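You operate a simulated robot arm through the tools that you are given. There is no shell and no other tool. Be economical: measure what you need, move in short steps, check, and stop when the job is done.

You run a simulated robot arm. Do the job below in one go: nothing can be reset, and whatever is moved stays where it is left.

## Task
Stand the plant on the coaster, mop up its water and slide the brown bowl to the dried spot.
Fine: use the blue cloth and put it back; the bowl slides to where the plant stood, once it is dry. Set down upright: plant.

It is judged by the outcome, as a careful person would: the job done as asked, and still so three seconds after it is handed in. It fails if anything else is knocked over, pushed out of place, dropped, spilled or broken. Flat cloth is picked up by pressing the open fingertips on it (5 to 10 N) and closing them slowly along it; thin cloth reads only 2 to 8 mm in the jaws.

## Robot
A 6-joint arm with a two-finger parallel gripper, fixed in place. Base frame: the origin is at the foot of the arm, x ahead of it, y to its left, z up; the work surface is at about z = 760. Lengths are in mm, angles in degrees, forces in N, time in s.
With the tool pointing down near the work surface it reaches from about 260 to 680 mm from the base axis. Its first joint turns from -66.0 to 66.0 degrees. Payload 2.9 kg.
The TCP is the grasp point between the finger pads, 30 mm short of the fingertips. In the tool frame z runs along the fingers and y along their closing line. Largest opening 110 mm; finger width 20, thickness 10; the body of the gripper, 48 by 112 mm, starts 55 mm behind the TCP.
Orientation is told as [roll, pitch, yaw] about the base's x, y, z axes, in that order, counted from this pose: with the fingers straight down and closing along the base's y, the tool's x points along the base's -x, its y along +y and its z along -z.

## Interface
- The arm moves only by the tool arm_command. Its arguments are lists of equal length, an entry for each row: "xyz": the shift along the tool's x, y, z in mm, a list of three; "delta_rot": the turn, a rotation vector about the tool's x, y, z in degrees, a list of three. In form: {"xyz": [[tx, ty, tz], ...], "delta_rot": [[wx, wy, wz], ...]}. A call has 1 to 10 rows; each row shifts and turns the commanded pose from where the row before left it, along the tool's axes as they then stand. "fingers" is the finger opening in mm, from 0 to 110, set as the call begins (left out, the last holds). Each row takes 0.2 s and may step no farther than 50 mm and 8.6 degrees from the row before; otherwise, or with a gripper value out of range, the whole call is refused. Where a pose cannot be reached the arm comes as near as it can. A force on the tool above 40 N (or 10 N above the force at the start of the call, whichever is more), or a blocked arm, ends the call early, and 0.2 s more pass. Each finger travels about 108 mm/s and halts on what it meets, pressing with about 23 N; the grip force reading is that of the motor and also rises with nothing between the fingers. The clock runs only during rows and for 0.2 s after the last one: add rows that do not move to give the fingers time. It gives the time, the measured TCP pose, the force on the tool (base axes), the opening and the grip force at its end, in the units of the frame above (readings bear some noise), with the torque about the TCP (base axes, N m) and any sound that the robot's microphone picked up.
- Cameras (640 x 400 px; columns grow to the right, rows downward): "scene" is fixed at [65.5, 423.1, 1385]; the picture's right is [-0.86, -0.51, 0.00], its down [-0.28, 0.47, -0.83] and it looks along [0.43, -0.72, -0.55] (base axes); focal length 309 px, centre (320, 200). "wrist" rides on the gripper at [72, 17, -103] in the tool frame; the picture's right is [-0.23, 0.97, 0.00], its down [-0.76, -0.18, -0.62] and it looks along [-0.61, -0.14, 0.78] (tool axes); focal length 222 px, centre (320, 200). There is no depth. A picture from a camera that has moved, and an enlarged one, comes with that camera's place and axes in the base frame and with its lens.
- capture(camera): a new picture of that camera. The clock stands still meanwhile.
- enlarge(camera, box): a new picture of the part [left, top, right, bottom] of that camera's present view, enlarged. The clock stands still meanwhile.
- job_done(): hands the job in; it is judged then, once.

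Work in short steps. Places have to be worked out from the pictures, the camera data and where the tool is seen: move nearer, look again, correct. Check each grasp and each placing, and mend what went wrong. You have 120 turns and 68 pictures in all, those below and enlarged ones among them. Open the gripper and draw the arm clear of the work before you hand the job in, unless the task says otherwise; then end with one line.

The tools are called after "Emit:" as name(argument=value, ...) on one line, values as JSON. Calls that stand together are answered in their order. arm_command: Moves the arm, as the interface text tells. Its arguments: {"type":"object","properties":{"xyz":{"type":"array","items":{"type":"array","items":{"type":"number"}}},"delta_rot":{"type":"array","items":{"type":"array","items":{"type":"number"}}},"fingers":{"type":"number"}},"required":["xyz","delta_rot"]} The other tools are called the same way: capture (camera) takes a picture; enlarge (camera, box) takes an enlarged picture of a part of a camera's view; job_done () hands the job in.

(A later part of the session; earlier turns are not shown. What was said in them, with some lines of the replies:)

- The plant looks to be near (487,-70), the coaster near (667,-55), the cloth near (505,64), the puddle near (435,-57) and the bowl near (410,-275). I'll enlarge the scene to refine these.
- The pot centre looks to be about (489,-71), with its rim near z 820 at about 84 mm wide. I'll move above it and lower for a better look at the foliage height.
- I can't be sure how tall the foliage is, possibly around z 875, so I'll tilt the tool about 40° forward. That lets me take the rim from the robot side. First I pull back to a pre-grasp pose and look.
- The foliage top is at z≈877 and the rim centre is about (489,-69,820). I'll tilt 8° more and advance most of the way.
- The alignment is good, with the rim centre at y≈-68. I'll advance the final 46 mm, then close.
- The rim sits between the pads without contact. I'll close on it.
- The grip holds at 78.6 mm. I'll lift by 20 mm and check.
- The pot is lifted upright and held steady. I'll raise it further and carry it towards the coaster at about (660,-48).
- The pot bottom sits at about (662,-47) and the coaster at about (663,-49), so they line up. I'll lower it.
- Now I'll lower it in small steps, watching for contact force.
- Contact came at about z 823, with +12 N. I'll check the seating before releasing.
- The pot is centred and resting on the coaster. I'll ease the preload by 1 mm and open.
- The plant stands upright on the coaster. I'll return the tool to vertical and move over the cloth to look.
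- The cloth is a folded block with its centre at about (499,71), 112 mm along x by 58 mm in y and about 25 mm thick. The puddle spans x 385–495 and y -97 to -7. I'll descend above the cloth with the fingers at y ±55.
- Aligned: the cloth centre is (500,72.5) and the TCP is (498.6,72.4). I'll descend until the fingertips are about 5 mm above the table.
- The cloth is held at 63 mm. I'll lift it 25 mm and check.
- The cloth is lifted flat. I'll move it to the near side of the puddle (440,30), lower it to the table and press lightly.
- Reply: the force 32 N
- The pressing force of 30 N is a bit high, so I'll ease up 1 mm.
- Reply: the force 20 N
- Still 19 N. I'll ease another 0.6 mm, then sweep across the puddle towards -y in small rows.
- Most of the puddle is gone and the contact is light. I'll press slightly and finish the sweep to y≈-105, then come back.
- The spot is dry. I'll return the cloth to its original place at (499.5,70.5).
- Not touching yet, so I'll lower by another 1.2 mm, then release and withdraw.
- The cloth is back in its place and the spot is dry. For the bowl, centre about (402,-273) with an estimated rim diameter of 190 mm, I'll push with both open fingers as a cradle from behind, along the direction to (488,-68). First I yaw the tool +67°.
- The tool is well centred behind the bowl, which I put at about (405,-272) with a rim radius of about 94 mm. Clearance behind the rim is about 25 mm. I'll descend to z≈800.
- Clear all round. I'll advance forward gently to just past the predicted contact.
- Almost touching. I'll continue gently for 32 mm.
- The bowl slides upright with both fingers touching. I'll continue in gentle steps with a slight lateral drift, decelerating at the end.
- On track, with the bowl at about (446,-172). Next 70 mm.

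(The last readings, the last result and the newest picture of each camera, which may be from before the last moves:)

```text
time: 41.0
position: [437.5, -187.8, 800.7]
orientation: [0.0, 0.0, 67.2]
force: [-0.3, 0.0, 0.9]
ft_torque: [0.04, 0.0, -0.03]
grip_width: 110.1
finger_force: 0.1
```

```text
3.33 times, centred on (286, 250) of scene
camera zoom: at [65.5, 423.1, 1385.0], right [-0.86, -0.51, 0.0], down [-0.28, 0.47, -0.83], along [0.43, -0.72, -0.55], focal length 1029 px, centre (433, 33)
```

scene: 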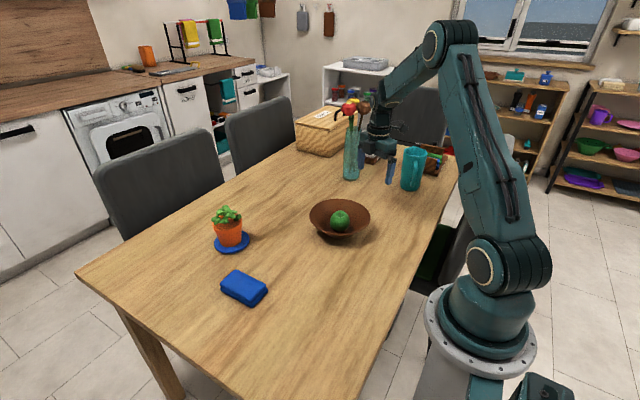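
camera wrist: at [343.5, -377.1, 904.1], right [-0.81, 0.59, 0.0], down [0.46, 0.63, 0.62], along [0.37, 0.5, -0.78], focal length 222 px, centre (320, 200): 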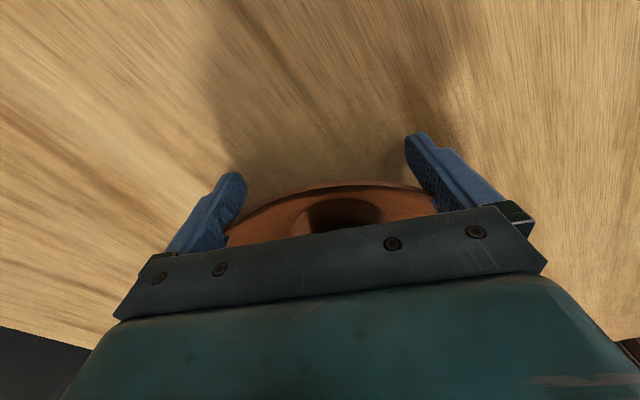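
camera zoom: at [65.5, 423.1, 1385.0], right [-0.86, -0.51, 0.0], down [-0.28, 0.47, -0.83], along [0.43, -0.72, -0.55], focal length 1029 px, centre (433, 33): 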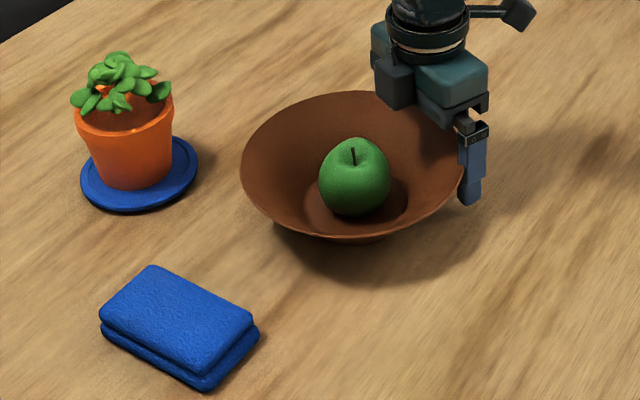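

The bowl is at about (470,-108). I'll do 32 mm more, then back off and verify from above.

Emit:
arm_command(xyz=[[-4, 0, 0], [-6, 0, 0], [-6, 0, 0], [-6, 0, 0], [-5, 0, 0], [-3, 0, 0], [-2, 0, 0]], delta_rot=[[0, 0, 0], [0, 0, 0], [0, 0, 0], [0, 0, 0], [0, 0, 0], [0, 0, 0], [0, 0, 0]])

Emit:
arm_command(xyz=[[15, 0, 0], [25, 0, 0], [30, 0, -30], [30, 0, -45], [30, 0, -45], [30, 0, -45], [0, 0, -45]], delta_rot=[[0, 0, 0], [0, 0, 0], [0, 0, 0], [0, 0, 0], [0, 0, 0], [0, 0, 0], [0, 0, 0]])

Emit:
capture(camera="wrist")

Emit:
enlarge(camera="scene", box=[200, 190, 392, 310])

```text
time: 42.6
position: [447.7, -157.5, 801.1]
orientation: [0.0, 0.0, 67.1]
force: [-0.9, -0.8, -0.6]
ft_torque: [0.01, 0.03, 0.0]
grip_width: 110.1
finger_force: 0.1
```

```text
refused: row 4 steps farther than a row can; nothing moved
```

```text
26 pictures are left
camera wrist: at [406.4, -216.7, 904.2], right [-0.81, 0.59, 0.0], down [0.46, 0.63, 0.62], along [0.37, 0.5, -0.78], focal length 222 px, centre (320, 200)
```

wrist: 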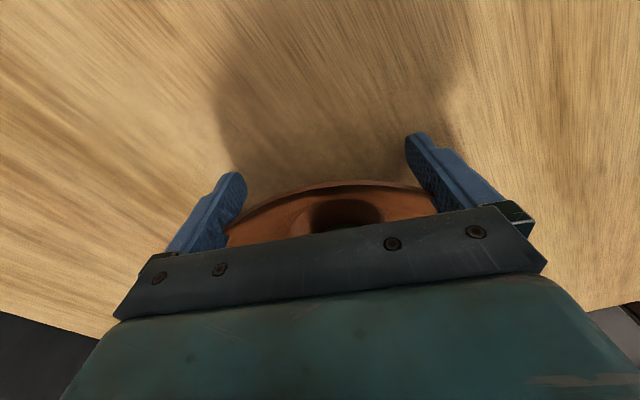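

```text
3.33 times, centred on (296, 250) of scene
camera zoom: at [65.5, 423.1, 1385.0], right [-0.86, -0.51, 0.0], down [-0.28, 0.47, -0.83], along [0.43, -0.72, -0.55], focal length 1029 px, centre (400, 33)
```

zoom: 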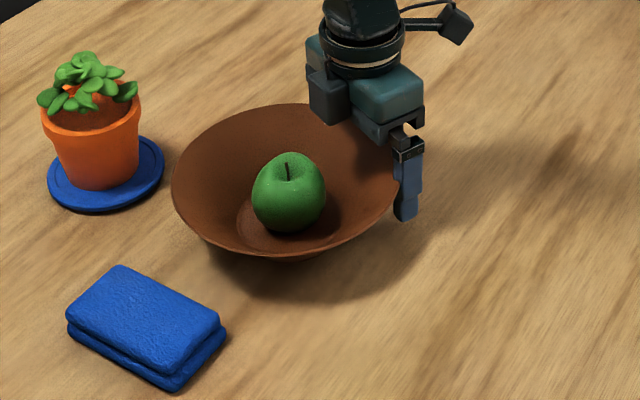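

That retreat was refused because one step was too long. I'll redo it with shorter rows: back away first, then rise.

Emit:
arm_command(xyz=[[15, 0, 0], [25, 0, 0], [30, 0, -20], [25, 0, -40], [20, 0, -45], [10, 0, -48], [0, 0, -48]], delta_rot=[[0, 0, 0], [0, 0, 0], [0, 0, 0], [0, 0, 0], [0, 0, 0], [0, 0, 0], [0, 0, 0]])

Emit:
capture(camera="wrist")

```text
time: 44.2
position: [400.1, -273.3, 1001.1]
orientation: [0.1, 0.0, 67.2]
force: [-0.1, -0.1, 0.1]
ft_torque: [-0.03, -0.02, 0.02]
grip_width: 110.3
finger_force: 0.1
```

```text
24 pictures are left
camera wrist: at [356.7, -332.3, 1104.3], right [-0.81, 0.59, 0.0], down [0.46, 0.63, 0.62], along [0.36, 0.51, -0.78], focal length 222 px, centre (320, 200)
```

wrist: 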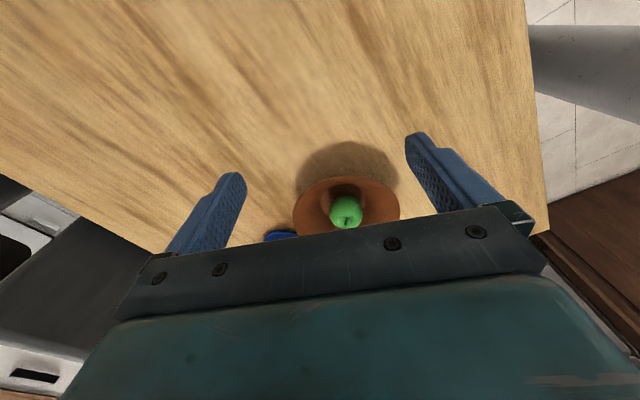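

I'll move forward above the bowl for an unobstructed view.

Emit:
arm_command(xyz=[[-45, 0, 0], [-45, 0, 0], [-45, 0, 0]], delta_rot=[[0, 0, 0], [0, 0, 0], [0, 0, 0]])

Emit:
capture(camera="wrist")

```text
time: 45.0
position: [451.7, -148.4, 1002.1]
orientation: [0.0, 0.0, 67.2]
force: [0.7, -0.5, 0.3]
ft_torque: [0.0, -0.01, 0.01]
grip_width: 109.9
finger_force: 0.0
```

```text
23 pictures are left
camera wrist: at [410.0, -207.6, 1104.4], right [-0.81, 0.59, 0.0], down [0.46, 0.63, 0.62], along [0.37, 0.5, -0.78], focal length 222 px, centre (320, 200)
```

wrist: 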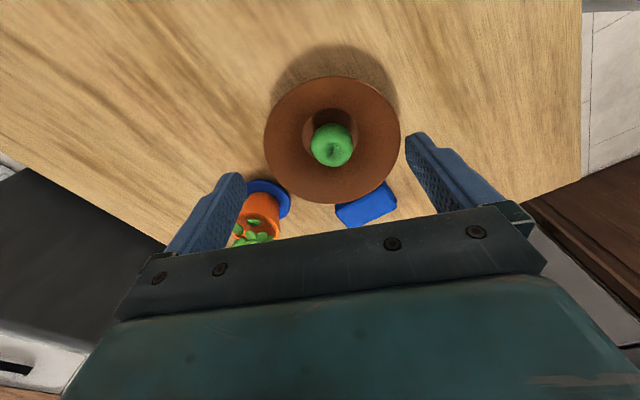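

From above the bowl centre is about (482,-78), some 11 mm short of the plant's spot (488,-68). I'll back off, descend behind it and nudge it the rest.

Emit:
arm_command(xyz=[[35, 0, 0], [35, 0, 0], [0, 0, 45], [0, 0, 45], [0, 0, 45], [0, 0, 40], [0, 0, 26], [0, 0, 0]], delta_rot=[[0, 0, 0], [0, 0, 0], [0, 0, 0], [0, 0, 0], [0, 0, 0], [0, 0, 0], [0, 0, 0], [0, 0, 0]])

Emit:
arm_command(xyz=[[-15, -0.5, 0], [-15, 0, 0], [-10, 0, 0], [-8, 0, 0], [-5, 0, 0], [-4, 0, 0], [-4, 0, 0], [-4, 0, 0], [-4, 0, 0], [-3, 0, 0]], delta_rot=[[0, 0, 0], [0, 0, 0], [0, 0, 0], [0, 0, 0], [0, 0, 0], [0, 0, 0], [0, 0, 0], [0, 0, 0], [0, 0, 0], [0, 0, 0]])

Emit:
arm_command(xyz=[[15, 0, 0], [25, 0, 0], [30, 0, 0], [0, 0, -40], [0, 0, -45], [0, 0, -48], [0, 0, -48], [0, 0, -20]], delta_rot=[[0, 0, 0], [0, 0, 0], [0, 0, 0], [0, 0, 0], [0, 0, 0], [0, 0, 0], [0, 0, 0], [0, 0, 0]])

Emit:
arm_command(xyz=[[-40, 0, 0], [-30, 0, 0], [0, 0, 0]], delta_rot=[[0, 0, 0], [0, 0, 0], [0, 0, 0]])

Emit:
capture(camera="wrist")

Emit:
capture(camera="scene")

```text
time: 46.8
position: [427.2, -212.2, 801.6]
orientation: [0.0, 0.0, 67.2]
force: [0.2, -0.4, 0.0]
ft_torque: [-0.02, -0.03, -0.01]
grip_width: 110.0
finger_force: 0.1
```

```text
time: 49.0
position: [454.5, -146.3, 801.1]
orientation: [0.0, 0.0, 67.2]
force: [-1.0, -2.0, 1.4]
ft_torque: [0.04, -0.01, 0.01]
grip_width: 110.0
finger_force: 0.0
```

```text
time: 50.8
position: [426.9, -211.9, 1001.5]
orientation: [0.0, 0.1, 67.3]
force: [0.3, -0.4, 0.2]
ft_torque: [-0.01, -0.01, 0.03]
grip_width: 110.1
finger_force: 0.0
```

```text
time: 51.6
position: [454.8, -146.1, 1002.2]
orientation: [0.0, 0.1, 67.2]
force: [0.3, 0.1, -0.5]
ft_torque: [-0.09, 0.02, -0.02]
grip_width: 110.0
finger_force: 0.0
```

```text
22 pictures are left
camera wrist: at [411.6, -206.4, 1105.4], right [-0.81, 0.59, 0.0], down [0.46, 0.63, 0.62], along [0.37, 0.5, -0.78], focal length 222 px, centre (320, 200)
```

wrist: 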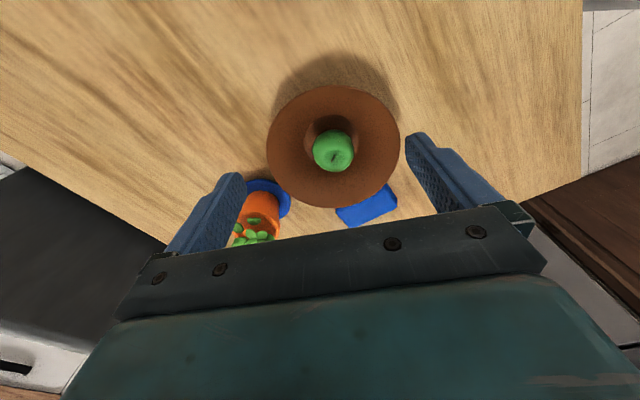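

```text
21 pictures are left
```

scene: 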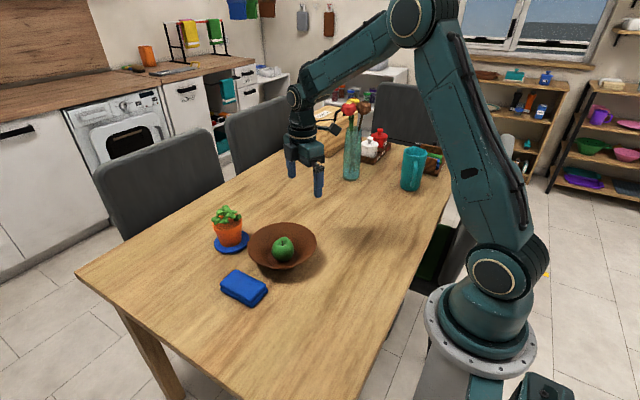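

The bowl centre now reads about (490,-69), on the dried spot with the apple still in it. The plant is on the coaster, the cloth is back, and the arm is raised clear with the gripper open, so I'll hand it in.

Emit:
job_done()

```text
The job is handed in.
```

The plant stands upright on the coaster, the water is mopped up, the blue cloth is back in its place, and the brown bowl, apple still in it, sits on the dried spot where the plant stood.
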